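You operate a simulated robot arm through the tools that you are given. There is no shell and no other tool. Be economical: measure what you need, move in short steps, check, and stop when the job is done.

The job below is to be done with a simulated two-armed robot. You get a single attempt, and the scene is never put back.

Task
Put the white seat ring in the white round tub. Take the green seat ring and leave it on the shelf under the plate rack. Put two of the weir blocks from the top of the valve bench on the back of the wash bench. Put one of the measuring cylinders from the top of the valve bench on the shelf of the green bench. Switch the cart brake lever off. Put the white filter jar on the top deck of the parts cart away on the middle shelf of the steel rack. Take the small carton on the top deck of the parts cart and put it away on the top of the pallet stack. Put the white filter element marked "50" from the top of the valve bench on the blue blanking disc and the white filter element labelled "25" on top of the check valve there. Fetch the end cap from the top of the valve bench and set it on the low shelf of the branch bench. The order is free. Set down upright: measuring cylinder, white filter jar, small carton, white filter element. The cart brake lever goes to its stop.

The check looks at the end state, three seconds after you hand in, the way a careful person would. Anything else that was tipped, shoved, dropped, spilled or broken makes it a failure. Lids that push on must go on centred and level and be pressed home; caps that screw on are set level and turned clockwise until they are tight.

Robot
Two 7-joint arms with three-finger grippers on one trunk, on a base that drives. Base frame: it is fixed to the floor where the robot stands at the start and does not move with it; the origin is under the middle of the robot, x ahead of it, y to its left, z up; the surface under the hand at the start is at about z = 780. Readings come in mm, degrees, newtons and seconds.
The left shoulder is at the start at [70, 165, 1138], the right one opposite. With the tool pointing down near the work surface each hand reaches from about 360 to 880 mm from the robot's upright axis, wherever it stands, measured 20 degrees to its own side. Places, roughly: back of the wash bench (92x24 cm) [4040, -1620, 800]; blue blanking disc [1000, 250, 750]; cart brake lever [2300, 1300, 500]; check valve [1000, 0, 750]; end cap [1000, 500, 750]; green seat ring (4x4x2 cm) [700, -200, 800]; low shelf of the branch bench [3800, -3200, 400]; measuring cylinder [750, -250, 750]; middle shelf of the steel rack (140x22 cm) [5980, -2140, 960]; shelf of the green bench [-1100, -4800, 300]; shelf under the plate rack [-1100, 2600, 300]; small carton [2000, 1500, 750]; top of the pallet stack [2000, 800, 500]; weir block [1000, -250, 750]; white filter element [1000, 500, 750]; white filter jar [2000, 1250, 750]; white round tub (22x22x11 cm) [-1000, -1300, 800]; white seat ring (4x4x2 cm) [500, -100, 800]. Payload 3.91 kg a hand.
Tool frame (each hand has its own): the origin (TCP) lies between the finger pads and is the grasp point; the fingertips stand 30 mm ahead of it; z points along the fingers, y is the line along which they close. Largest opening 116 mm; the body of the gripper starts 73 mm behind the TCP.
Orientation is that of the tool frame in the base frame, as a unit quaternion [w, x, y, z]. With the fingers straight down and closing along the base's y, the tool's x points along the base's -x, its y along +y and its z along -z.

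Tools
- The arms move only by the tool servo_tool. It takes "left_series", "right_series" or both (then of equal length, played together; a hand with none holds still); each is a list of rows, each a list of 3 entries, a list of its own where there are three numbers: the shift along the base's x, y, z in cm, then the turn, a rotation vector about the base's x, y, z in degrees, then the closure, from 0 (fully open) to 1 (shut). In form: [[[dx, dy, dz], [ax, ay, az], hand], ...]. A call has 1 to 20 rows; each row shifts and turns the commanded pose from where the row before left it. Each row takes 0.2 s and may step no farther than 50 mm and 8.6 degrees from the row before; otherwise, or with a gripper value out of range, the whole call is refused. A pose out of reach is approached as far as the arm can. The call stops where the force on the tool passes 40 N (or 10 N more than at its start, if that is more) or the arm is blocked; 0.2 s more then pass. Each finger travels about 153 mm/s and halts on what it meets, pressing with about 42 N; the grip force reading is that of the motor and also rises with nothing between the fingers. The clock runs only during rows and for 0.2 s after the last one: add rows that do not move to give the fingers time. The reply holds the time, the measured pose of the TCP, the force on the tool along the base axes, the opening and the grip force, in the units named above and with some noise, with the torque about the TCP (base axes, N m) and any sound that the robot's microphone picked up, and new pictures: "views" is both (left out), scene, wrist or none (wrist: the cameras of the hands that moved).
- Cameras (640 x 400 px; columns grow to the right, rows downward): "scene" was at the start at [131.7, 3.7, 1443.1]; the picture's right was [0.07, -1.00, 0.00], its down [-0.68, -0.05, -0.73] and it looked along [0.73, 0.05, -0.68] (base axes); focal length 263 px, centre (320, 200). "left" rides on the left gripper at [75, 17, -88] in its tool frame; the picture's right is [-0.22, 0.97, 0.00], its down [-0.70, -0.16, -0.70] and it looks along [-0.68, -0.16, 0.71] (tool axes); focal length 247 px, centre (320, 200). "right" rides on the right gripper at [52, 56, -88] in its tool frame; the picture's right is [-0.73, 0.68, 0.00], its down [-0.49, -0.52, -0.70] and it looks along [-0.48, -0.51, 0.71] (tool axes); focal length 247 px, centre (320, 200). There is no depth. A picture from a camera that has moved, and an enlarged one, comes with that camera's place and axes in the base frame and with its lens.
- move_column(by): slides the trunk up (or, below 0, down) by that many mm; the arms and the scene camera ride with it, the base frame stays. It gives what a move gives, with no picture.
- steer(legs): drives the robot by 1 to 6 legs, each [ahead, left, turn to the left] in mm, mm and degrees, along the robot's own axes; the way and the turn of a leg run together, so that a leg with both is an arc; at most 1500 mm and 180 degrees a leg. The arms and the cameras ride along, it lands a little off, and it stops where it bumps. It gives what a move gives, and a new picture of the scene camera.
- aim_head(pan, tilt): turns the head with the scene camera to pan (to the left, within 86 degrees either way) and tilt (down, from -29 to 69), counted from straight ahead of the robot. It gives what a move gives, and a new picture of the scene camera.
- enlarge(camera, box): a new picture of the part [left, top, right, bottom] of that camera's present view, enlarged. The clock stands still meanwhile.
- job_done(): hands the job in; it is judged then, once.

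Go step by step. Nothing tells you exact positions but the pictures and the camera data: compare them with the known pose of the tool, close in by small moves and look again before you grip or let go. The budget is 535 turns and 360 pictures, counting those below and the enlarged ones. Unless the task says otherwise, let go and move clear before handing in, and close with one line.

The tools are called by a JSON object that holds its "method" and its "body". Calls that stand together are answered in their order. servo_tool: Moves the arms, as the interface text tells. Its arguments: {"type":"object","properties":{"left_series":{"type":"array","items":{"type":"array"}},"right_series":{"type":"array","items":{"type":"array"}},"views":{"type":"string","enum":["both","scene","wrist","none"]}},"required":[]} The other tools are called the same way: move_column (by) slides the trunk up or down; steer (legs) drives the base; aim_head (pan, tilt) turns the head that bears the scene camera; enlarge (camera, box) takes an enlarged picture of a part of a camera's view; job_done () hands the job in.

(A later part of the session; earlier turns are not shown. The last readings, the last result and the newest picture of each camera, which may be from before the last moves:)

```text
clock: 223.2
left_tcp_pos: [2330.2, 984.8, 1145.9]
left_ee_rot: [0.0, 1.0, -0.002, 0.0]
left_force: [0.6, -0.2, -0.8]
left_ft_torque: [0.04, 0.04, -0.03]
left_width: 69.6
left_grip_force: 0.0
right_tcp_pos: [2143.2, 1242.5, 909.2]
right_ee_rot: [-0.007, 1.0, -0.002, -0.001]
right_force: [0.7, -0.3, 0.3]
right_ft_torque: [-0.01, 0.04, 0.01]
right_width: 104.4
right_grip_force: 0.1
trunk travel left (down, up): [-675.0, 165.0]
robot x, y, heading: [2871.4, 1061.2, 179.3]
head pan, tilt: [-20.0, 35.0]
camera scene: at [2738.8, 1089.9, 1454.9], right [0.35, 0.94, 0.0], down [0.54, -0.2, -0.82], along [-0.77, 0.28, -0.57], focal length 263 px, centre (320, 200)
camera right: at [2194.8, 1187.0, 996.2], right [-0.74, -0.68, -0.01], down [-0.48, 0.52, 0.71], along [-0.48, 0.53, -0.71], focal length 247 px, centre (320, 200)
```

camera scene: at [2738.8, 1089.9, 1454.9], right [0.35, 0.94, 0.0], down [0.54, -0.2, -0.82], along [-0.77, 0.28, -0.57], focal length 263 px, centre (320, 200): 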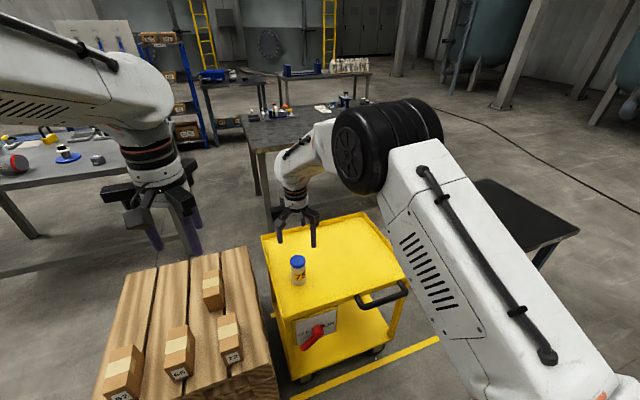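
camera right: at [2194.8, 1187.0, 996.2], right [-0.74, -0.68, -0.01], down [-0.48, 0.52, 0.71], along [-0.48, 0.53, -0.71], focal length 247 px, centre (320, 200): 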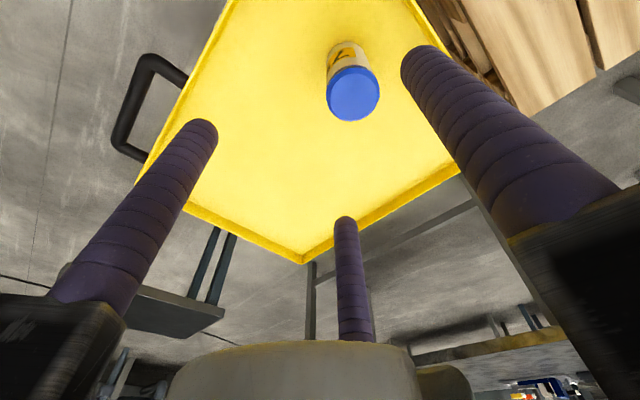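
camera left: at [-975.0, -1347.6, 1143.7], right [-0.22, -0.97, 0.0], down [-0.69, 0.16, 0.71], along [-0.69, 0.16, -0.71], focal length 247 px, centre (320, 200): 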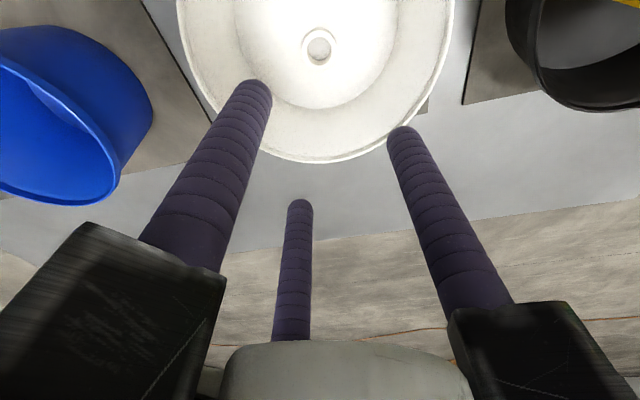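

Jar lid at (2101,1241,739). Level the hand and descend around it.

{"method": "servo_tool", "body": {"right_series": [[[-4.2, -0.1, 0], [-0.8, 0, 0], 0.1], [[0, 0, -5], [0, 0, 0], 0.1], [[0, 0, -5], [0, 0, 0], 0.1], [[0, 0, 0], [0, 0, 0], 0.1]], "views": "wrist"}}

```text
clock: 224.2
left_tcp_pos: [2329.7, 985.0, 1144.7]
left_ee_rot: [0.0, 1.0, -0.001, 0.0]
left_force: [1.2, -0.5, 0.6]
left_ft_torque: [0.02, 0.05, -0.02]
left_width: 69.5
left_grip_force: 0.1
right_tcp_pos: [2101.3, 1242.4, 809.3]
right_ee_rot: [0.0, 1.0, -0.003, -0.001]
right_force: [-0.6, 0.4, -0.3]
right_ft_torque: [0.05, -0.05, 0.04]
right_width: 104.4
right_grip_force: 0.1
trunk travel left (down, up): [-675.0, 165.0]
robot x, y, heading: [2871.3, 1060.0, 179.5]
head pan, tilt: [-20.0, 35.0]
camera right: at [2152.4, 1186.8, 897.0], right [-0.74, -0.68, 0.0], down [-0.48, 0.52, 0.7], along [-0.48, 0.51, -0.71], focal length 247 px, centre (320, 200)
```

right: 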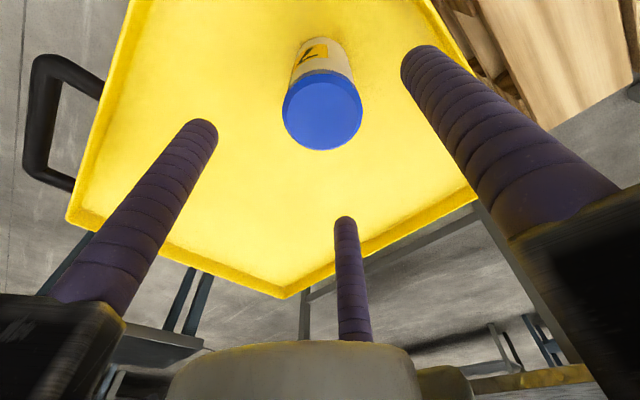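

{"method": "servo_tool", "body": {"right_series": [[[0, -0.25, -4], [0, 0, 0], 0.1], [[0, 0, -4], [0, 0, 0], 0.1], [[0, 0, -3.2], [0, 0, 0], 0.1], [[0, 0, 0], [0, 0, 0], 0.3], [[0, 0, 0], [0, 0, 0], 0.45], [[0, 0, 0], [0, 0, 0], 0.6], [[0, 0, 0], [0, 0, 0], 0.8], [[0, 0, 0], [0, 0, 0], 0.8]], "views": "wrist"}}

```text
clock: 226.0
left_tcp_pos: [2330.7, 984.2, 1145.0]
left_ee_rot: [-0.001, 1.0, -0.001, -0.001]
left_force: [-0.1, -1.1, -1.0]
left_ft_torque: [0.0, -0.01, 0.05]
left_width: 69.4
left_grip_force: 0.0
right_tcp_pos: [2100.3, 1239.7, 696.9]
right_ee_rot: [0.0, 1.0, -0.003, -0.001]
right_force: [-0.1, 0.6, 1.5]
right_ft_torque: [-0.07, 0.05, -0.01]
right_width: 56.6
right_grip_force: 42.2
trunk travel left (down, up): [-675.0, 165.0]
robot x, y, heading: [2866.7, 1060.5, 179.5]
head pan, tilt: [-20.0, 35.0]
camera right: at [2152.8, 1184.2, 785.5], right [-0.74, -0.68, 0.0], down [-0.48, 0.52, 0.7], along [-0.48, 0.51, -0.71], focal length 247 px, centre (320, 200)
```

right: 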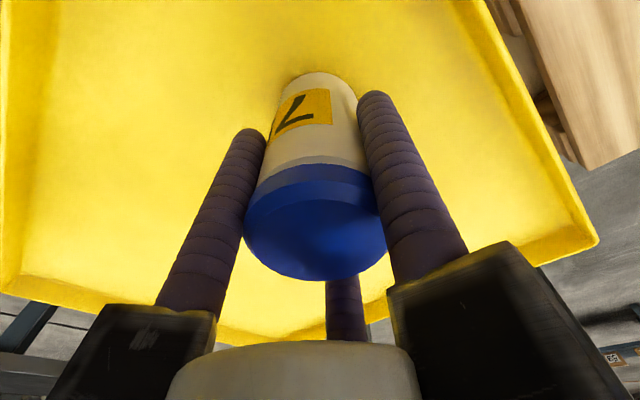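

Jar gripped. Lift, then turn to face -y to scout the route to the steel rack.

{"method": "servo_tool", "body": {"right_series": [[[0, 0, 4], [0, 0, 0], 0.8], [[0, 0, 5], [0, 0, 0], 0.8], [[0, 0, 5], [0, 0, 0], 0.8], [[0, 0, 5], [0, 0, 0], 0.8], [[2, 0, 5], [0, 0, 0], 0.8], [[4, 0, 3], [0, 0, 0], 0.8], [[4, 0, 3], [0, 0, 0], 0.8], [[4, 0, 0], [0, 0, 0], 0.8]], "views": "none"}}

{"method": "aim_head", "body": {"pan": 0, "tilt": 22}}

{"method": "steer", "body": {"legs": [[-100, 0, 0], [0, 0, 90]]}}

```text
refused: row 5 steps farther than a row can; nothing moved
```

```text
clock: 226.9
left_tcp_pos: [2328.4, 984.1, 1145.1]
left_ee_rot: [-0.002, 1.0, -0.002, 0.0]
left_force: [0.0, -0.3, 0.9]
left_ft_torque: [-0.03, 0.03, -0.02]
left_width: 69.6
left_grip_force: 0.1
right_tcp_pos: [2100.0, 1238.8, 697.1]
right_ee_rot: [0.001, 1.0, -0.002, 0.0]
right_force: [-1.3, 0.8, 1.6]
right_ft_torque: [-0.05, 0.06, -0.02]
right_width: 56.6
right_grip_force: 41.7
trunk travel left (down, up): [-675.0, 165.0]
robot x, y, heading: [2868.7, 1060.4, 179.5]
head pan, tilt: [0.0, 22.0]
camera scene: at [2727.4, 1060.1, 1475.3], right [0.01, 1.0, 0.0], down [0.38, 0.0, -0.93], along [-0.93, 0.01, -0.38], focal length 263 px, centre (320, 200)
```

scene: 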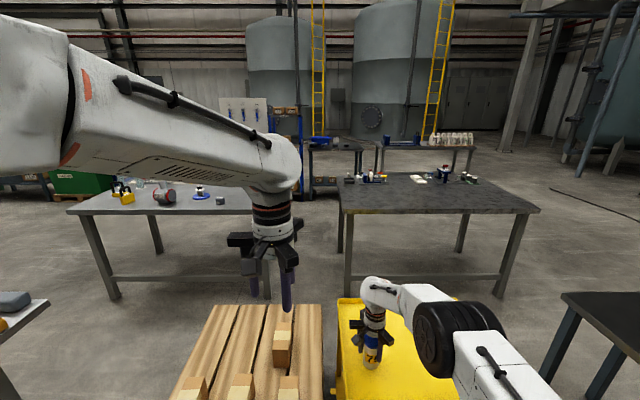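

```text
clock: 228.8
left_tcp_pos: [2440.6, 929.4, 1145.4]
left_ee_rot: [-0.001, 0.999, 0.05, 0.0]
left_force: [-0.3, 0.3, 0.3]
left_ft_torque: [0.07, 0.0, 0.0]
left_width: 69.5
left_grip_force: 0.0
right_tcp_pos: [2187.8, 1171.4, 697.9]
right_ee_rot: [-0.012, 0.999, 0.052, 0.003]
right_force: [1.7, 1.8, 1.5]
right_ft_torque: [-0.01, -0.12, 0.11]
right_width: 56.8
right_grip_force: 41.6
trunk travel left (down, up): [-675.0, 165.0]
robot x, y, heading: [2974.3, 1062.6, -174.4]
head pan, tilt: [0.0, 22.0]
stopped in leg 2: the force on the tool passed its limit at 55 N (the readings are from after the stop); the commanded pose is now the measured one
camera scene: at [2829.1, 1044.6, 1475.3], right [-0.09, 1.0, 0.0], down [0.37, 0.04, -0.93], along [-0.92, -0.09, -0.37], focal length 263 px, centre (320, 200)
```

scene: 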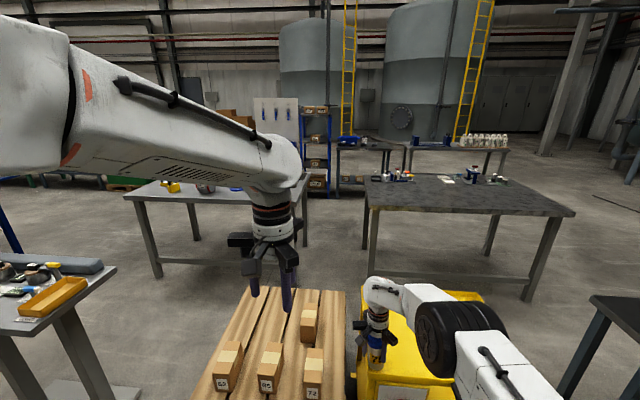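

The lift was refused for a step that was too long, and the drive then dragged the jar along the deck until it met the rim; the arm stopped it. Lifting straight up now and checking.

{"method": "servo_tool", "body": {"right_series": [[[0, 0, 2], [0, 0, 0], 0.8], [[0, 0, 4], [0, 0, 0], 0.8], [[0, 0, 4], [0, 0, 0], 0.8], [[0, 0, 4], [0, 0, 0], 0.8], [[0, 0, 4], [0, 0, 0], 0.8], [[0, 0, 4], [0, 0, 0], 0.8], [[0, 0, 4], [0, 0, 0], 0.8], [[0, 0, 4], [0, 0, 0], 0.8], [[0, 0, 0], [0, 0, 0], 0.8]], "views": "wrist"}}

{"method": "aim_head", "body": {"pan": 0, "tilt": 45}}

```text
clock: 230.8
left_tcp_pos: [2439.5, 928.8, 1143.8]
left_ee_rot: [0.0, 0.999, 0.05, 0.0]
left_force: [0.0, 0.4, 0.3]
left_ft_torque: [-0.02, 0.01, 0.0]
left_width: 69.5
left_grip_force: 0.1
right_tcp_pos: [2187.3, 1172.4, 997.0]
right_ee_rot: [-0.01, 0.999, 0.051, 0.002]
right_force: [-1.5, 0.5, -1.9]
right_ft_torque: [-0.05, 0.01, 0.03]
right_width: 56.6
right_grip_force: 41.8
trunk travel left (down, up): [-675.0, 165.0]
robot x, y, heading: [2976.1, 1060.1, -174.6]
head pan, tilt: [0.0, 22.0]
camera right: at [2244.1, 1120.2, 1085.0], right [-0.66, -0.75, -0.02], down [-0.54, 0.46, 0.71], along [-0.52, 0.48, -0.71], focal length 247 px, centre (320, 200)
```

right: 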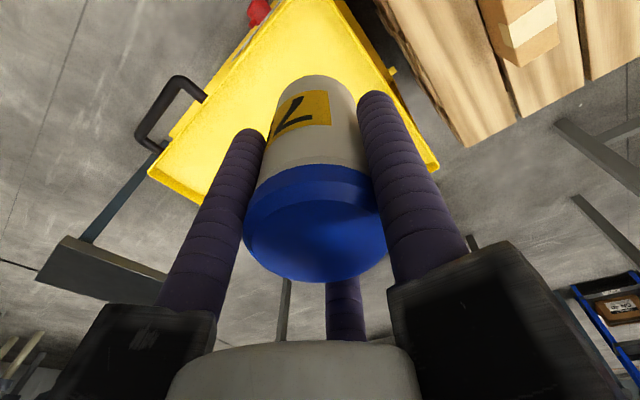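

```text
clock: 231.7
left_tcp_pos: [2440.0, 930.9, 1145.4]
left_ee_rot: [-0.001, 0.999, 0.05, 0.0]
left_force: [0.7, 0.7, 0.1]
left_ft_torque: [0.03, 0.01, 0.0]
left_width: 69.8
left_grip_force: 0.0
right_tcp_pos: [2186.6, 1171.4, 996.5]
right_ee_rot: [-0.011, 0.999, 0.05, 0.002]
right_force: [-0.1, 1.1, -0.8]
right_ft_torque: [0.0, -0.01, 0.03]
right_width: 56.6
right_grip_force: 41.8
trunk travel left (down, up): [-675.0, 165.0]
robot x, y, heading: [2976.1, 1060.1, -174.5]
head pan, tilt: [0.0, 45.0]
camera scene: at [2840.1, 1046.2, 1439.9], right [-0.1, 1.0, 0.0], down [0.7, 0.07, -0.71], along [-0.7, -0.07, -0.71], focal length 263 px, centre (320, 200)
```

scene: 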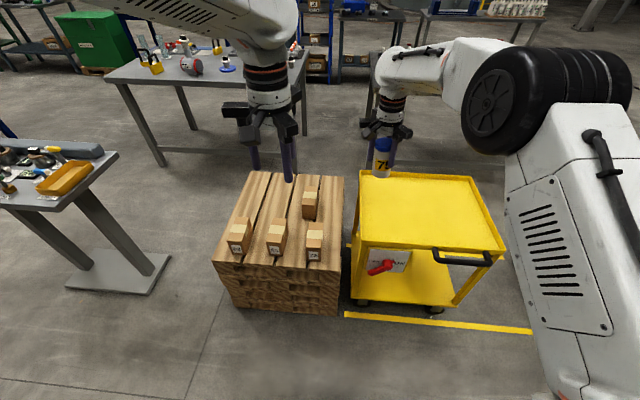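

{"method": "enlarge", "body": {"camera": "scene", "box": [330, 230, 450, 330]}}

```text
4.00 times, centred on (390, 280) of scene
camera zoom: at [2840.1, 1046.2, 1439.9], right [-0.1, 1.0, 0.0], down [0.7, 0.07, -0.71], along [-0.7, -0.07, -0.71], focal length 1051 px, centre (40, -120)
```

zoom: 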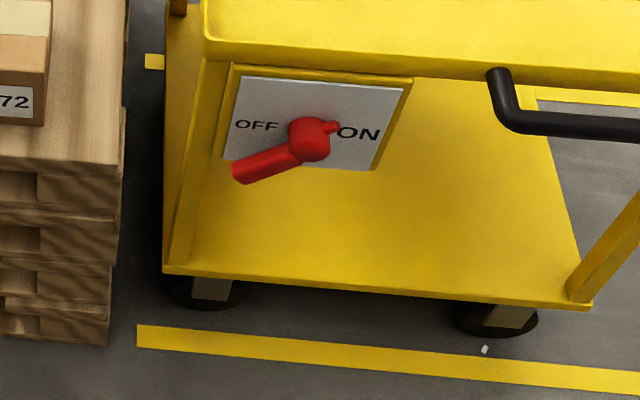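

The cart hasn't shifted measurably and the jar is still square in the grip. Level the hand, pull it in and turn to face -y.

{"method": "servo_tool", "body": {"right_series": [[[4, 0, 0], [-1.25, 0, 0], 0.8], [[4, 0, 0], [0, 0, 0], 0.8], [[4, 0, 0], [0, 0, 0], 0.8]], "views": "none"}}

{"method": "aim_head", "body": {"pan": 0, "tilt": 22}}

{"method": "steer", "body": {"legs": [[0, 0, 84.5]]}}

```text
clock: 232.5
left_tcp_pos: [2440.9, 929.1, 1146.3]
left_ee_rot: [0.0, 0.999, 0.049, 0.001]
left_force: [0.8, -0.2, -0.4]
left_ft_torque: [-0.02, 0.04, 0.0]
left_width: 69.7
left_grip_force: 0.0
right_tcp_pos: [2308.5, 1171.4, 998.5]
right_ee_rot: [0.0, 0.999, 0.051, 0.002]
right_force: [0.8, 0.7, -1.2]
right_ft_torque: [-0.03, -0.02, -0.01]
right_width: 56.7
right_grip_force: 42.0
trunk travel left (down, up): [-675.0, 165.0]
robot x, y, heading: [2969.9, 1059.1, -174.5]
head pan, tilt: [0.0, 45.0]
```

```text
clock: 233.4
left_tcp_pos: [2440.5, 930.3, 1144.5]
left_ee_rot: [0.0, 0.999, 0.049, 0.0]
left_force: [-0.3, 0.2, 0.4]
left_ft_torque: [0.0, 0.03, -0.02]
left_width: 69.6
left_grip_force: 0.0
right_tcp_pos: [2307.9, 1173.5, 996.7]
right_ee_rot: [0.0, 0.999, 0.051, 0.003]
right_force: [0.2, 0.1, -1.5]
right_ft_torque: [-0.03, -0.01, -0.01]
right_width: 56.6
right_grip_force: 42.2
trunk travel left (down, up): [-675.0, 165.0]
robot x, y, heading: [2975.2, 1059.9, -174.5]
head pan, tilt: [0.0, 22.0]
camera scene: at [2828.3, 1045.1, 1475.2], right [-0.1, 1.0, 0.0], down [0.37, 0.04, -0.93], along [-0.92, -0.09, -0.38], focal length 263 px, centre (320, 200)
```

scene: 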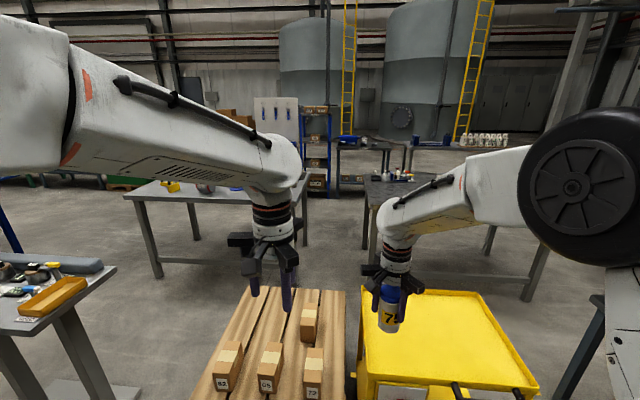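

```text
clock: 237.4
left_tcp_pos: [3055.0, 518.3, 1145.1]
left_ee_rot: [-0.002, 0.705, 0.709, 0.0]
left_force: [-0.2, -0.4, -0.2]
left_ft_torque: [0.02, 0.01, 0.01]
left_width: 69.4
left_grip_force: 0.1
right_tcp_pos: [2799.7, 408.9, 997.6]
right_ee_rot: [-0.001, 0.703, 0.711, 0.001]
right_force: [-0.1, -0.7, -0.2]
right_ft_torque: [0.0, 0.0, -0.01]
right_width: 56.6
right_grip_force: 41.7
trunk travel left (down, up): [-675.0, 165.0]
robot x, y, heading: [2972.0, 1062.3, -89.7]
head pan, tilt: [0.0, 22.0]
camera scene: at [2971.6, 915.3, 1475.3], right [-1.0, 0.0, 0.0], down [0.0, 0.38, -0.93], along [0.0, -0.93, -0.38], focal length 263 px, centre (320, 200)
```

scene: 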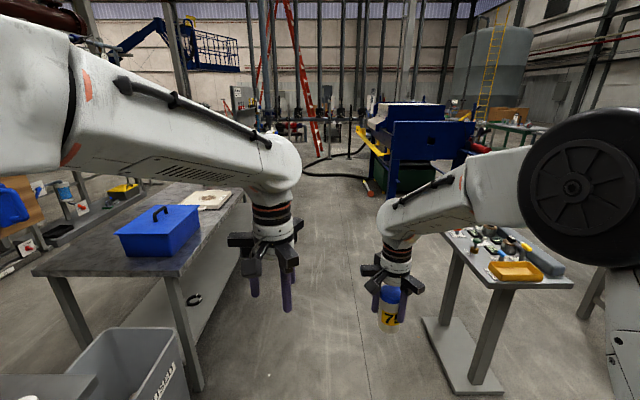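

Lane ahead is free. Drive 1.3 m ahead and look left toward the wash bench and rack.

{"method": "steer", "body": {"legs": [[1300, 0, 0]]}}

{"method": "aim_head", "body": {"pan": 45, "tilt": 15}}

```text
clock: 244.0
left_tcp_pos: [3047.4, -786.5, 1146.5]
left_ee_rot: [0.0, 0.707, 0.707, -0.001]
left_force: [0.2, -0.4, -0.1]
left_ft_torque: [0.03, -0.01, -0.02]
left_width: 69.4
left_grip_force: 0.0
right_tcp_pos: [2793.4, -892.4, 997.1]
right_ee_rot: [-0.001, 0.707, 0.707, 0.001]
right_force: [-0.1, 0.0, -1.5]
right_ft_torque: [0.01, 0.0, 0.0]
right_width: 56.6
right_grip_force: 42.5
trunk travel left (down, up): [-675.0, 165.0]
robot x, y, heading: [2972.7, -245.4, -90.1]
head pan, tilt: [0.0, 22.0]
camera scene: at [2968.5, -387.7, 1475.3], right [-1.0, 0.01, 0.0], down [0.0, 0.37, -0.93], along [-0.01, -0.93, -0.37], focal length 263 px, centre (320, 200)
```

scene: 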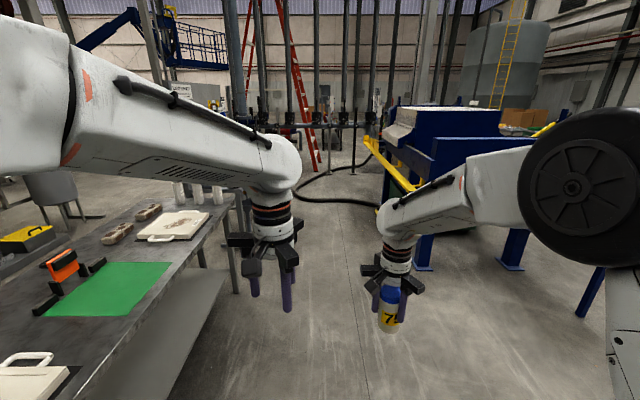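

```text
clock: 245.1
left_tcp_pos: [3047.5, -785.6, 1143.9]
left_ee_rot: [-0.001, 0.708, 0.706, -0.001]
left_force: [0.4, 0.7, 0.3]
left_ft_torque: [0.02, 0.02, -0.03]
left_width: 69.5
left_grip_force: 0.1
right_tcp_pos: [2792.6, -893.0, 996.3]
right_ee_rot: [-0.001, 0.706, 0.708, 0.001]
right_force: [0.9, -0.2, -2.9]
right_ft_torque: [0.0, 0.03, 0.0]
right_width: 56.8
right_grip_force: 42.4
trunk travel left (down, up): [-675.0, 165.0]
robot x, y, heading: [2971.3, -242.6, -90.4]
head pan, tilt: [45.0, 15.0]
camera scene: at [3034.6, -361.5, 1486.7], right [-0.71, -0.7, 0.0], down [-0.18, 0.18, -0.97], along [0.68, -0.69, -0.26], focal length 263 px, centre (320, 200)
```

scene: 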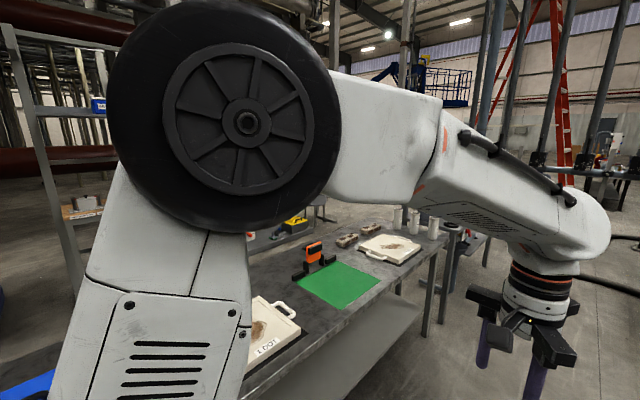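

The long bench on the left is the wash bench row (front x≈3550, ending y≈-2070). Drive further to look around its end for the rack.

{"method": "aim_head", "body": {"pan": 20, "tilt": 15}}

{"method": "steer", "body": {"legs": [[1450, 0, 0]]}}

{"method": "aim_head", "body": {"pan": 86, "tilt": 12}}

```text
clock: 246.0
left_tcp_pos: [3046.8, -785.2, 1144.9]
left_ee_rot: [-0.001, 0.708, 0.707, -0.001]
left_force: [0.0, 0.0, -0.2]
left_ft_torque: [0.0, 0.04, 0.02]
left_width: 69.5
left_grip_force: 0.1
right_tcp_pos: [2793.0, -893.1, 996.8]
right_ee_rot: [-0.001, 0.708, 0.707, 0.001]
right_force: [0.3, 0.5, -0.5]
right_ft_torque: [0.03, 0.0, -0.01]
right_width: 56.5
right_grip_force: 42.0
trunk travel left (down, up): [-675.0, 165.0]
robot x, y, heading: [2971.0, -248.4, -90.2]
head pan, tilt: [20.0, 15.0]
camera scene: at [3000.5, -382.9, 1486.7], right [-0.94, -0.34, 0.0], down [-0.09, 0.24, -0.97], along [0.33, -0.91, -0.26], focal length 263 px, centre (320, 200)
```

scene: 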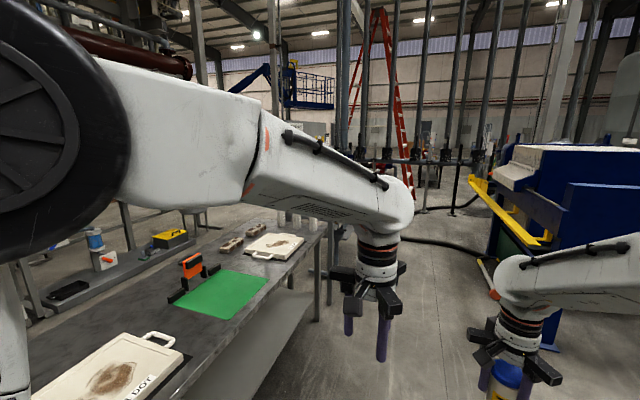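

```text
clock: 253.2
left_tcp_pos: [3046.7, -2224.3, 1144.9]
left_ee_rot: [-0.001, 0.705, 0.709, -0.001]
left_force: [0.1, 0.0, -0.5]
left_ft_torque: [0.0, 0.0, 0.02]
left_width: 69.6
left_grip_force: 0.1
right_tcp_pos: [2792.9, -2334.0, 998.1]
right_ee_rot: [-0.002, 0.705, 0.709, 0.001]
right_force: [0.9, 0.7, -1.2]
right_ft_torque: [0.02, 0.0, 0.0]
right_width: 56.6
right_grip_force: 42.1
trunk travel left (down, up): [-675.0, 165.0]
robot x, y, heading: [2967.6, -1682.4, -89.8]
head pan, tilt: [20.0, 15.0]
camera scene: at [2997.4, -1823.3, 1486.7], right [-0.94, -0.34, 0.0], down [-0.09, 0.24, -0.97], along [0.33, -0.91, -0.26], focal length 263 px, centre (320, 200)
```

scene: 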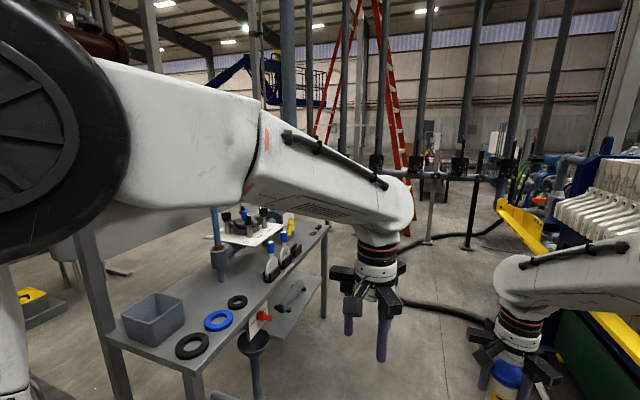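

```text
clock: 254.5
left_tcp_pos: [3046.7, -2225.6, 1144.2]
left_ee_rot: [0.0, 0.705, 0.709, 0.0]
left_force: [-0.1, -0.7, -0.3]
left_ft_torque: [0.0, -0.02, 0.0]
left_width: 69.7
left_grip_force: 0.0
right_tcp_pos: [2793.8, -2333.3, 995.3]
right_ee_rot: [-0.001, 0.705, 0.71, 0.002]
right_force: [-0.3, 0.8, -0.7]
right_ft_torque: [0.01, 0.0, 0.0]
right_width: 56.5
right_grip_force: 42.0
trunk travel left (down, up): [-675.0, 165.0]
robot x, y, heading: [2965.8, -1681.3, -89.9]
head pan, tilt: [85.9, 12.0]
camera scene: at [3058.4, -1742.2, 1491.6], right [-0.07, -1.0, 0.0], down [-0.21, 0.02, -0.98], along [0.98, -0.07, -0.21], focal length 263 px, centre (320, 200)
```

scene: 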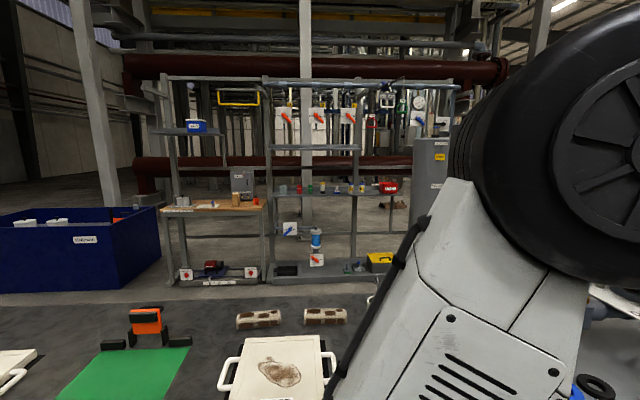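

The steel rack is straight ahead in +x at x≈5900; the middle shelf (z≈960) holds bottles and a red basket. Enlarging.

{"method": "enlarge", "body": {"camera": "scene", "box": [150, 60, 480, 300]}}

{"method": "enlarge", "body": {"camera": "scene", "box": [260, 130, 440, 230]}}

```text
1.67 times, centred on (315, 180) of scene
camera zoom: at [3058.4, -1742.2, 1491.6], right [-0.07, -1.0, 0.0], down [-0.21, 0.02, -0.98], along [0.98, -0.07, -0.21], focal length 438 px, centre (328, 233)
```

zoom: 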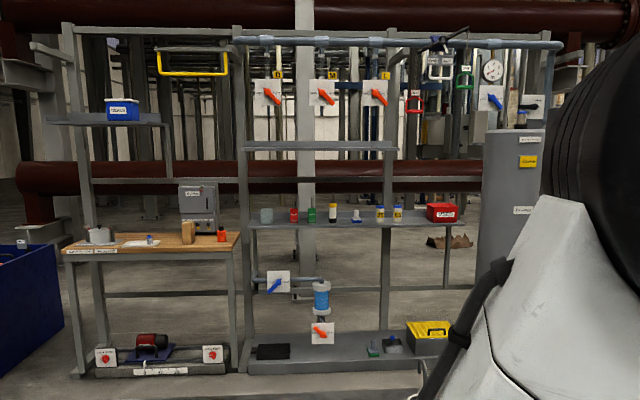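

```text
3.56 times, centred on (350, 180) of scene
camera zoom: at [3058.4, -1742.2, 1491.6], right [-0.07, -1.0, 0.0], down [-0.21, 0.02, -0.98], along [0.98, -0.07, -0.21], focal length 935 px, centre (213, 271)
```

zoom: 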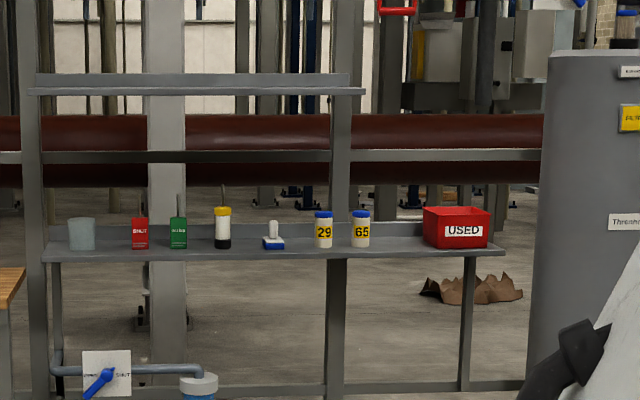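

The jar slot will be right of jar "65" (y≈-2503). The benches here leave no gap, so I need a way round; I'll reverse to y≈650 and look left for a passage.

{"method": "steer", "body": {"legs": [[-1450, 0, 0], [-900, 0, 0]]}}

```text
clock: 266.1
left_tcp_pos: [3062.4, 124.6, 1144.8]
left_ee_rot: [-0.001, 0.713, 0.702, -0.001]
left_force: [0.2, -0.7, 0.8]
left_ft_torque: [0.01, 0.01, -0.01]
left_width: 69.5
left_grip_force: 0.0
right_tcp_pos: [2806.4, 20.6, 996.7]
right_ee_rot: [-0.002, 0.712, 0.702, 0.001]
right_force: [0.8, 0.0, -1.4]
right_ft_torque: [0.02, 0.02, -0.01]
right_width: 56.7
right_grip_force: 42.0
trunk travel left (down, up): [-675.0, 165.0]
robot x, y, heading: [2991.4, 666.8, -91.3]
head pan, tilt: [85.9, 12.0]
camera scene: at [3083.4, 607.5, 1491.6], right [-0.09, -1.0, 0.0], down [-0.21, 0.02, -0.98], along [0.97, -0.09, -0.21], focal length 263 px, centre (320, 200)
```

scene: 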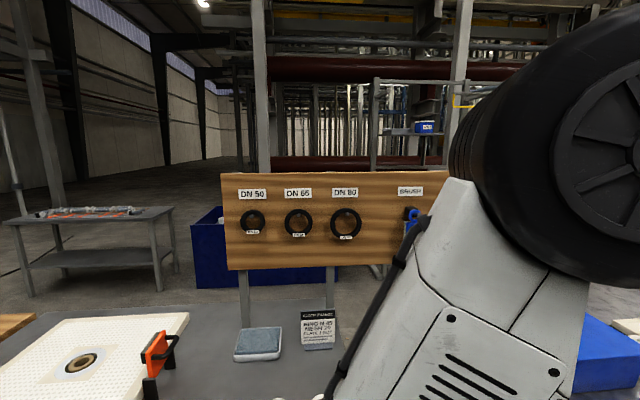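

Benches run continuously here, so I'll go around the north end (y≈3850) and then south along x≈4700. Reversing north first.

{"method": "steer", "body": {"legs": [[-1450, 0, 0], [-1450, 0, 1.3]]}}

{"method": "aim_head", "body": {"pan": 80, "tilt": 25}}

```text
clock: 280.1
left_tcp_pos: [3129.5, 3030.4, 1143.7]
left_ee_rot: [-0.001, 0.715, 0.699, -0.001]
left_force: [0.5, 0.7, -0.1]
left_ft_torque: [0.0, 0.02, 0.0]
left_width: 69.4
left_grip_force: 0.0
right_tcp_pos: [2874.1, 2926.5, 996.6]
right_ee_rot: [-0.001, 0.714, 0.701, 0.002]
right_force: [-0.3, -0.3, -0.8]
right_ft_torque: [-0.05, 0.03, 0.01]
right_width: 56.4
right_grip_force: 42.1
trunk travel left (down, up): [-675.0, 165.0]
robot x, y, heading: [3064.2, 3576.3, -91.3]
head pan, tilt: [85.9, 12.0]
camera scene: at [3155.1, 3512.9, 1491.6], right [-0.1, -1.0, 0.0], down [-0.21, 0.02, -0.98], along [0.97, -0.09, -0.21], focal length 263 px, centre (320, 200)
```

scene: 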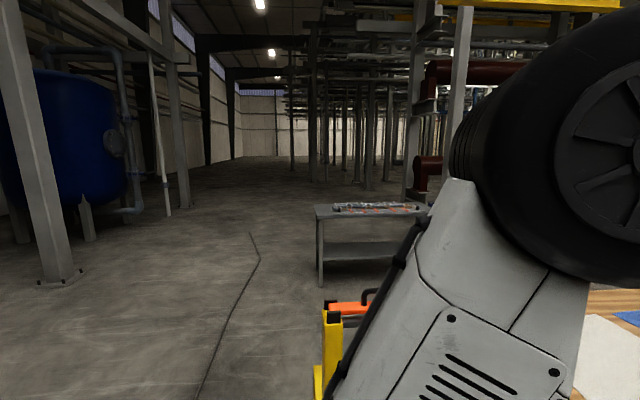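

```text
clock: 280.9
left_tcp_pos: [3131.2, 3030.1, 1144.7]
left_ee_rot: [-0.001, 0.715, 0.699, 0.0]
left_force: [0.5, 0.4, 0.1]
left_ft_torque: [-0.02, -0.04, -0.01]
left_width: 69.6
left_grip_force: 0.0
right_tcp_pos: [2873.9, 2929.0, 996.6]
right_ee_rot: [-0.001, 0.714, 0.7, 0.002]
right_force: [0.2, 0.2, -0.5]
right_ft_torque: [0.03, 0.01, -0.01]
right_width: 56.6
right_grip_force: 41.7
trunk travel left (down, up): [-675.0, 165.0]
robot x, y, heading: [3066.9, 3576.4, -91.6]
head pan, tilt: [80.0, 25.0]
camera scene: at [3152.6, 3503.8, 1470.5], right [-0.2, -0.98, 0.0], down [-0.41, 0.08, -0.91], along [0.89, -0.18, -0.42], focal length 263 px, centre (320, 200)
```

scene: 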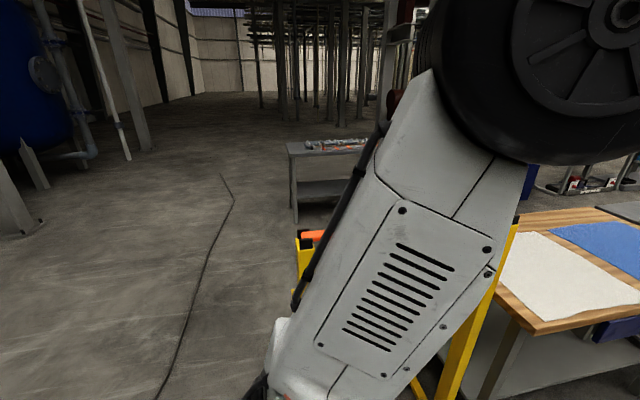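

Back up a bit more, turn to +x, then drive along y≈4100 past the yellow frame.

{"method": "aim_head", "body": {"pan": 0, "tilt": 25}}

{"method": "steer", "body": {"legs": [[-520, 0, 0], [0, 0, 91.5]]}}

```text
clock: 282.4
left_tcp_pos: [3129.4, 3030.0, 1144.5]
left_ee_rot: [-0.001, 0.715, 0.699, -0.001]
left_force: [-0.3, 0.2, 0.3]
left_ft_torque: [0.0, -0.02, -0.02]
left_width: 69.7
left_grip_force: 0.1
right_tcp_pos: [2873.8, 2928.7, 997.3]
right_ee_rot: [-0.002, 0.714, 0.7, 0.002]
right_force: [0.1, -0.1, -1.1]
right_ft_torque: [0.01, -0.02, 0.03]
right_width: 56.5
right_grip_force: 42.3
trunk travel left (down, up): [-675.0, 165.0]
robot x, y, heading: [3065.7, 3575.3, -91.6]
head pan, tilt: [0.0, 25.0]
camera scene: at [3060.0, 3429.9, 1470.4], right [-1.0, 0.03, 0.0], down [0.01, 0.42, -0.91], along [-0.02, -0.91, -0.42], focal length 263 px, centre (320, 200)
```

scene: 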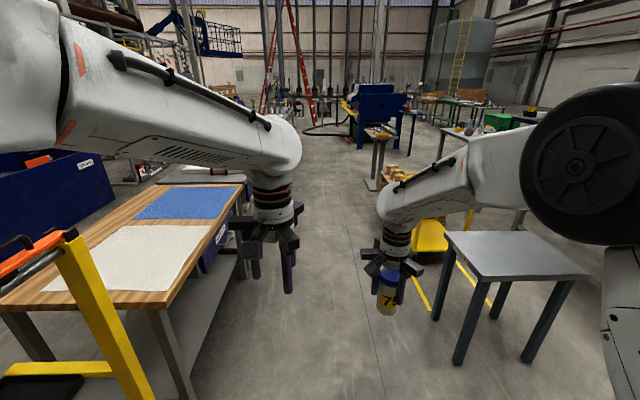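

```text
clock: 289.4
left_tcp_pos: [3621.1, 4177.6, 1144.9]
left_ee_rot: [0.0, -0.006, 1.0, -0.001]
left_force: [0.2, 0.8, 0.0]
left_ft_torque: [0.01, -0.01, 0.03]
left_width: 69.5
left_grip_force: 0.1
right_tcp_pos: [3731.7, 3925.0, 997.3]
right_ee_rot: [-0.003, -0.006, 1.0, -0.001]
right_force: [-0.7, -1.0, -1.7]
right_ft_torque: [0.0, 0.02, 0.02]
right_width: 56.7
right_grip_force: 41.7
trunk travel left (down, up): [-675.0, 165.0]
robot x, y, heading: [3082.2, 4095.5, 0.4]
head pan, tilt: [0.0, 25.0]
camera scene: at [3220.5, 4094.1, 1470.4], right [0.01, -1.0, 0.0], down [-0.42, 0.0, -0.91], along [0.91, 0.01, -0.42], focal length 263 px, centre (320, 200)
```

scene: 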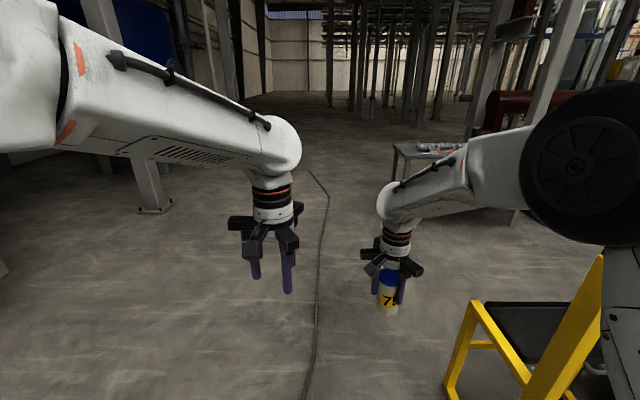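

{"method": "steer", "body": {"legs": [[1450, 0, 0], [350, 0, 0], [0, 0, -90.5]]}}

```text
clock: 302.3
left_tcp_pos: [4945.3, 3568.1, 1145.7]
left_ee_rot: [0.0, 0.706, 0.708, 0.0]
left_force: [1.2, -0.5, -0.7]
left_ft_torque: [0.03, 0.02, 0.0]
left_width: 69.5
left_grip_force: 0.0
right_tcp_pos: [4692.3, 3459.1, 997.2]
right_ee_rot: [-0.002, 0.706, 0.709, 0.001]
right_force: [0.5, -0.2, -1.7]
right_ft_torque: [0.03, -0.01, -0.02]
right_width: 56.6
right_grip_force: 41.9
trunk travel left (down, up): [-675.0, 165.0]
robot x, y, heading: [4866.5, 4114.8, -89.9]
head pan, tilt: [0.0, 25.0]
camera scene: at [4865.4, 3966.2, 1470.4], right [-1.0, 0.0, 0.0], down [0.0, 0.42, -0.91], along [0.0, -0.91, -0.42], focal length 263 px, centre (320, 200)
```

scene: 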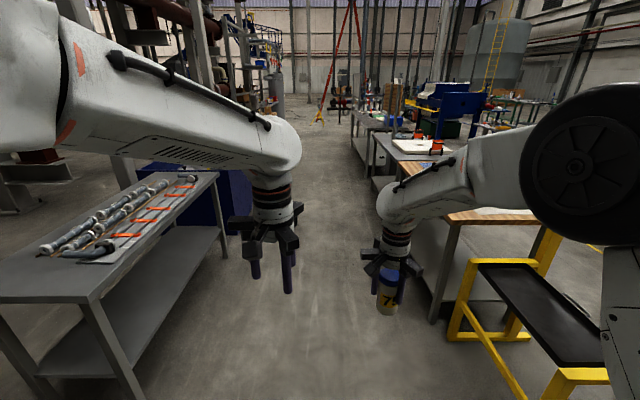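

The lane south at x≈4870 is clear. Driving down.

{"method": "steer", "body": {"legs": [[1500, 0, 0], [1500, 0, 0], [1500, 0, 0]]}}

```text
clock: 323.9
left_tcp_pos: [4966.8, -953.2, 1144.4]
left_ee_rot: [-0.001, 0.703, 0.711, -0.001]
left_force: [-0.1, 0.2, -0.4]
left_ft_torque: [0.03, 0.01, -0.03]
left_width: 69.9
left_grip_force: 0.0
right_tcp_pos: [4714.5, -1062.9, 996.4]
right_ee_rot: [-0.002, 0.702, 0.713, 0.002]
right_force: [0.3, -0.2, -0.5]
right_ft_torque: [0.01, 0.0, 0.04]
right_width: 56.3
right_grip_force: 41.9
trunk travel left (down, up): [-675.0, 165.0]
robot x, y, heading: [4878.8, -411.7, -89.3]
head pan, tilt: [0.0, 25.0]
camera scene: at [4883.6, -555.6, 1470.5], right [-1.0, -0.01, 0.0], down [0.0, 0.42, -0.91], along [0.01, -0.91, -0.42], focal length 263 px, centre (320, 200)
```

scene: 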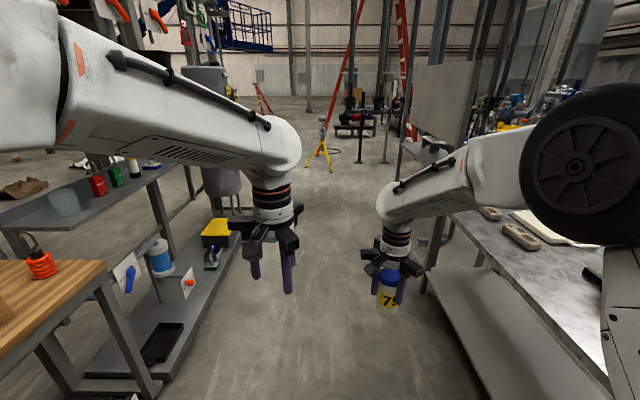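

Rack on the left. Drive to y≈-2290 and turn to face it.

{"method": "steer", "body": {"legs": [[1400, 0, 0], [480, 0, 0], [0, 0, 89.3]]}}

{"method": "aim_head", "body": {"pan": 0, "tilt": 35}}

```text
clock: 337.1
left_tcp_pos: [5447.3, -2218.9, 1145.6]
left_ee_rot: [-0.001, 0.002, 1.0, -0.001]
left_force: [0.2, -1.3, 0.6]
left_ft_torque: [0.01, -0.01, 0.01]
left_width: 69.5
left_grip_force: 0.1
right_tcp_pos: [5554.0, -2472.7, 997.1]
right_ee_rot: [-0.002, 0.0, 1.0, 0.0]
right_force: [-0.8, 0.2, -1.1]
right_ft_torque: [-0.01, -0.01, 0.0]
right_width: 56.7
right_grip_force: 42.1
trunk travel left (down, up): [-675.0, 165.0]
robot x, y, heading: [4903.3, -2292.5, -0.4]
head pan, tilt: [0.0, 25.0]
camera scene: at [5045.4, -2297.7, 1470.4], right [-0.01, -1.0, 0.0], down [-0.42, 0.0, -0.91], along [0.91, -0.01, -0.42], focal length 263 px, centre (320, 200)
```

scene: 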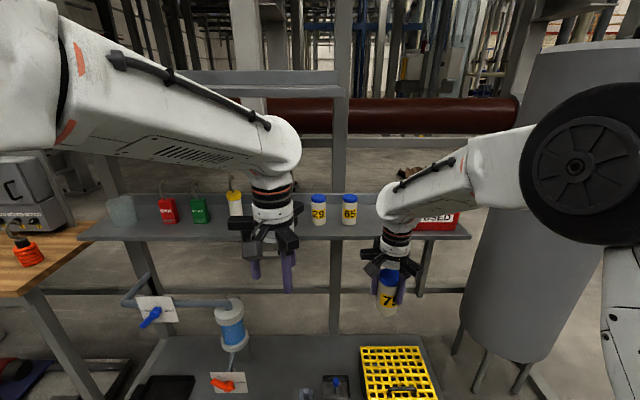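

```text
clock: 337.9
left_tcp_pos: [5447.4, -2219.0, 1144.4]
left_ee_rot: [0.0, 0.0, 1.0, -0.001]
left_force: [0.0, 0.0, -0.4]
left_ft_torque: [-0.02, 0.01, 0.0]
left_width: 69.5
left_grip_force: 0.0
right_tcp_pos: [5554.6, -2473.6, 996.8]
right_ee_rot: [-0.002, 0.0, 1.0, 0.0]
right_force: [-0.4, 0.4, -1.2]
right_ft_torque: [0.0, 0.02, 0.0]
right_width: 56.4
right_grip_force: 41.6
trunk travel left (down, up): [-675.0, 165.0]
robot x, y, heading: [4905.4, -2294.3, -0.2]
head pan, tilt: [0.0, 35.0]
camera scene: at [5041.3, -2297.6, 1454.7], right [-0.01, -1.0, 0.0], down [-0.57, 0.0, -0.82], along [0.82, -0.01, -0.57], focal length 263 px, centre (320, 200)
```

scene: 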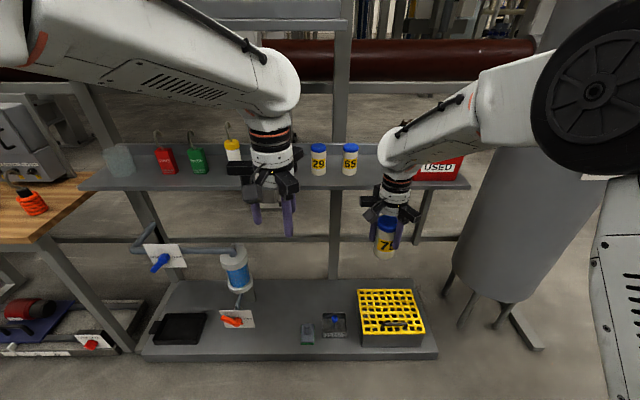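

Jar target: right of jar "65", about (5930,-2520), shelf z≈950. Raise the jar, pull the left hand back a bit, and drive 250 mm closer.

{"method": "servo_tool", "body": {"left_series": [[[-2, 0, 0], [0, 0, 0], 0.4], [[-2, 0, 0], [0, 0, 0], 0.4], [[-2, 0, 0], [0, 0, 0], 0.4]], "right_series": [[[0, 0, 4], [0, 0, 0], 0.8], [[0, 0, 4], [0, 0, 0], 0.8], [[0, 0, 4], [0, 0, 0], 0.8]], "views": "none"}}

{"method": "steer", "body": {"legs": [[250, 0, 0]]}}

```text
clock: 338.6
left_tcp_pos: [5386.9, -2216.8, 1144.4]
left_ee_rot: [0.0, 0.001, 1.0, -0.001]
left_force: [-0.7, -1.0, 1.0]
left_ft_torque: [-0.05, -0.01, -0.01]
left_width: 69.9
left_grip_force: 0.2
right_tcp_pos: [5553.4, -2471.9, 1117.2]
right_ee_rot: [-0.003, 0.0, 1.0, -0.001]
right_force: [-0.1, 0.3, -0.5]
right_ft_torque: [-0.02, 0.01, 0.03]
right_width: 56.7
right_grip_force: 41.8
trunk travel left (down, up): [-675.0, 165.0]
robot x, y, heading: [4906.6, -2296.6, -0.5]
head pan, tilt: [0.0, 35.0]
```

```text
clock: 340.5
left_tcp_pos: [5636.0, -2219.1, 1145.0]
left_ee_rot: [0.0, 0.0, 1.0, -0.001]
left_force: [0.0, 0.8, 0.8]
left_ft_torque: [0.04, -0.01, 0.01]
left_width: 69.6
left_grip_force: 0.0
right_tcp_pos: [5803.4, -2473.4, 1118.0]
right_ee_rot: [-0.002, -0.002, 1.0, 0.0]
right_force: [0.3, -1.0, -0.6]
right_ft_torque: [0.0, 0.01, -0.02]
right_width: 57.0
right_grip_force: 41.2
trunk travel left (down, up): [-675.0, 165.0]
robot x, y, heading: [5153.2, -2297.6, -0.2]
head pan, tilt: [0.0, 35.0]
camera scene: at [5290.3, -2298.8, 1454.8], right [0.0, -1.0, 0.0], down [-0.57, 0.0, -0.82], along [0.82, 0.0, -0.57], focal length 263 px, centre (320, 200)
```

scene: 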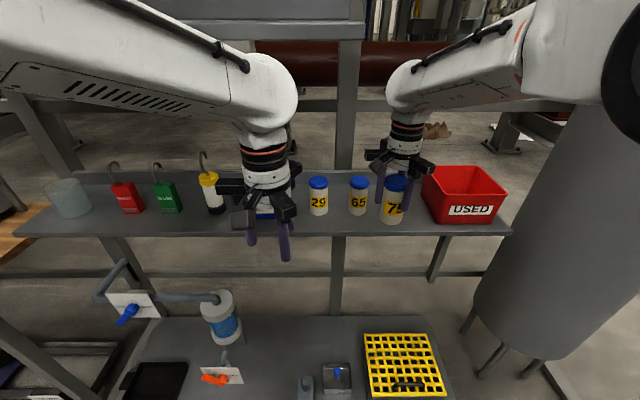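

Moving the jar over the gap between "65" and the red box.

{"method": "servo_tool", "body": {"right_series": [[[0, -3.8, 0], [0, 0, 0], 0.8], [[4.2, -1.9, 0], [0, 0, 0], 0.8], [[4.2, 0, 0], [0, 0, 0], 0.8], [[4.2, 0, 0], [0, 0, 0], 0.8], [[0, 0, 0], [0, 0, 0], 0.8]], "views": "both"}}

```text
clock: 341.7
left_tcp_pos: [5635.3, -2218.8, 1145.3]
left_ee_rot: [0.0, 0.0, 1.0, 0.0]
left_force: [0.1, 0.3, 0.1]
left_ft_torque: [0.02, 0.01, 0.02]
left_width: 69.8
left_grip_force: 0.1
right_tcp_pos: [5928.7, -2530.4, 1118.9]
right_ee_rot: [-0.001, -0.001, 1.0, 0.0]
right_force: [-0.4, 0.6, -1.5]
right_ft_torque: [0.02, -0.01, -0.02]
right_width: 56.5
right_grip_force: 42.7
trunk travel left (down, up): [-675.0, 165.0]
robot x, y, heading: [5153.3, -2294.1, -0.3]
head pan, tilt: [0.0, 35.0]
camera scene: at [5289.9, -2298.7, 1454.8], right [-0.01, -1.0, 0.0], down [-0.57, 0.0, -0.82], along [0.82, 0.0, -0.57], focal length 263 px, centre (320, 200)
camera right: at [5876.6, -2472.9, 1207.2], right [0.73, 0.68, 0.0], down [0.49, -0.52, 0.7], along [0.47, -0.51, -0.72], focal length 247 px, centre (320, 200)
```

scene: 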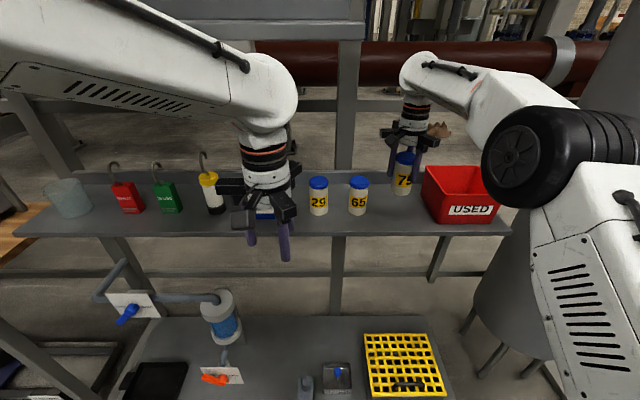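
right: 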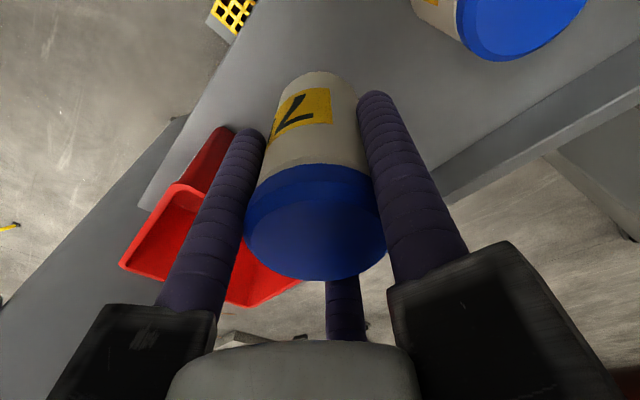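

Clear on both sides. Lowering.

{"method": "servo_tool", "body": {"right_series": [[[0, 0, -4], [0, 0, 0], 0.8], [[0, 0, -4], [0, 0, 0], 0.8], [[0, 0, -1.5], [0, 0, 0], 0.8], [[0, 0, -0.5], [0, 0, 0], 0.8], [[0, 0, 0], [0, 0, 0], 0.8]], "views": "scene"}}

```text
clock: 342.9
left_tcp_pos: [5633.6, -2218.4, 1147.0]
left_ee_rot: [0.002, 0.0, 1.0, -0.001]
left_force: [-0.5, 0.5, -0.1]
left_ft_torque: [-0.01, 0.02, 0.02]
left_width: 69.5
left_grip_force: 0.1
right_tcp_pos: [5928.8, -2529.7, 1023.6]
right_ee_rot: [0.003, -0.001, 1.0, -0.002]
right_force: [8.0, -3.6, 35.2]
right_ft_torque: [0.05, 0.11, 0.02]
right_width: 57.4
right_grip_force: 42.0
trunk travel left (down, up): [-675.0, 165.0]
robot x, y, heading: [5156.2, -2299.9, -0.2]
head pan, tilt: [0.0, 35.0]
camera scene: at [5287.1, -2297.9, 1455.6], right [-0.01, -1.0, 0.0], down [-0.57, 0.0, -0.82], along [0.82, 0.0, -0.57], focal length 263 px, centre (320, 200)
```

scene: 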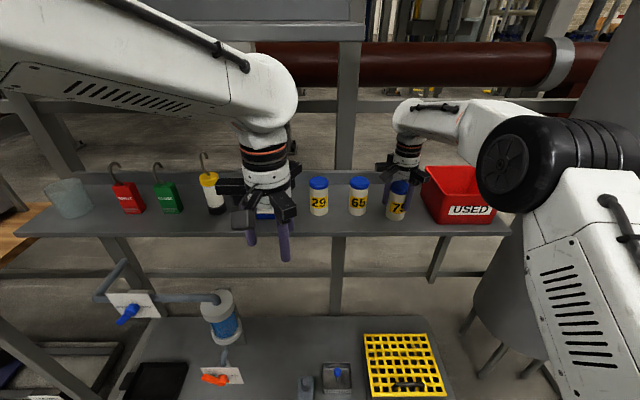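

Contact. Ease pressure and release.

{"method": "servo_tool", "body": {"right_series": [[[0, 0, 0.5], [0, 0, 0], 0.8], [[0, 0, 0], [0, 0, 0], 0.8]], "views": "none"}}

{"method": "enlarge", "body": {"camera": "scene", "box": [330, 130, 470, 250]}}

```text
clock: 343.5
left_tcp_pos: [5636.0, -2218.7, 1145.2]
left_ee_rot: [0.002, 0.001, 1.0, -0.001]
left_force: [-0.2, -1.2, 0.9]
left_ft_torque: [-0.03, -0.02, 0.01]
left_width: 69.8
left_grip_force: 0.0
right_tcp_pos: [5928.0, -2528.9, 1023.7]
right_ee_rot: [-0.001, 0.0, 1.0, 0.0]
right_force: [7.2, -4.0, 22.3]
right_ft_torque: [0.06, -0.11, -0.01]
right_width: 56.8
right_grip_force: 41.8
trunk travel left (down, up): [-675.0, 165.0]
robot x, y, heading: [5155.0, -2297.4, -0.7]
head pan, tilt: [0.0, 35.0]
```

```text
3.33 times, centred on (400, 190) of scene
camera zoom: at [5288.8, -2298.3, 1454.9], right [0.0, -1.0, 0.0], down [-0.57, 0.0, -0.82], along [0.82, 0.0, -0.57], focal length 876 px, centre (53, 233)
```

zoom: 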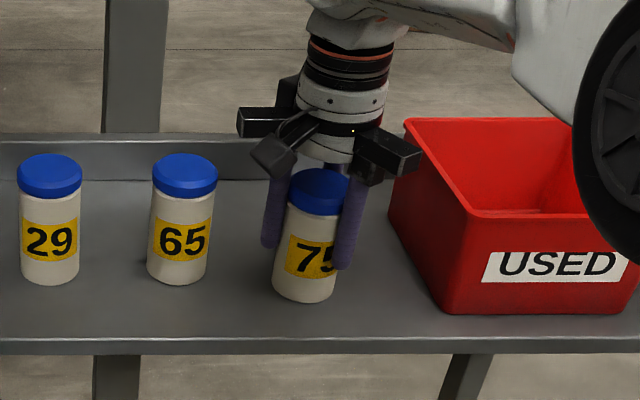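

The jar stands on the shelf (contact force). Relieve pressure fully, then release and rise.

{"method": "servo_tool", "body": {"right_series": [[[0, 0, 0.25], [0, 0, 0], 0.8], [[0, 0, 0.1], [0, 0, 0], 0.8]], "views": "none"}}

```text
clock: 344.1
left_tcp_pos: [5636.0, -2218.8, 1144.8]
left_ee_rot: [0.0, 0.0, 1.0, -0.001]
left_force: [0.3, -0.9, 1.1]
left_ft_torque: [-0.02, 0.01, -0.01]
left_width: 69.5
left_grip_force: 0.0
right_tcp_pos: [5929.3, -2529.5, 1023.4]
right_ee_rot: [-0.004, -0.001, 1.0, 0.0]
right_force: [2.5, 0.0, 7.0]
right_ft_torque: [0.08, -0.03, -0.01]
right_width: 56.3
right_grip_force: 42.0
trunk travel left (down, up): [-675.0, 165.0]
robot x, y, heading: [5149.9, -2296.1, -0.1]
head pan, tilt: [0.0, 35.0]
```

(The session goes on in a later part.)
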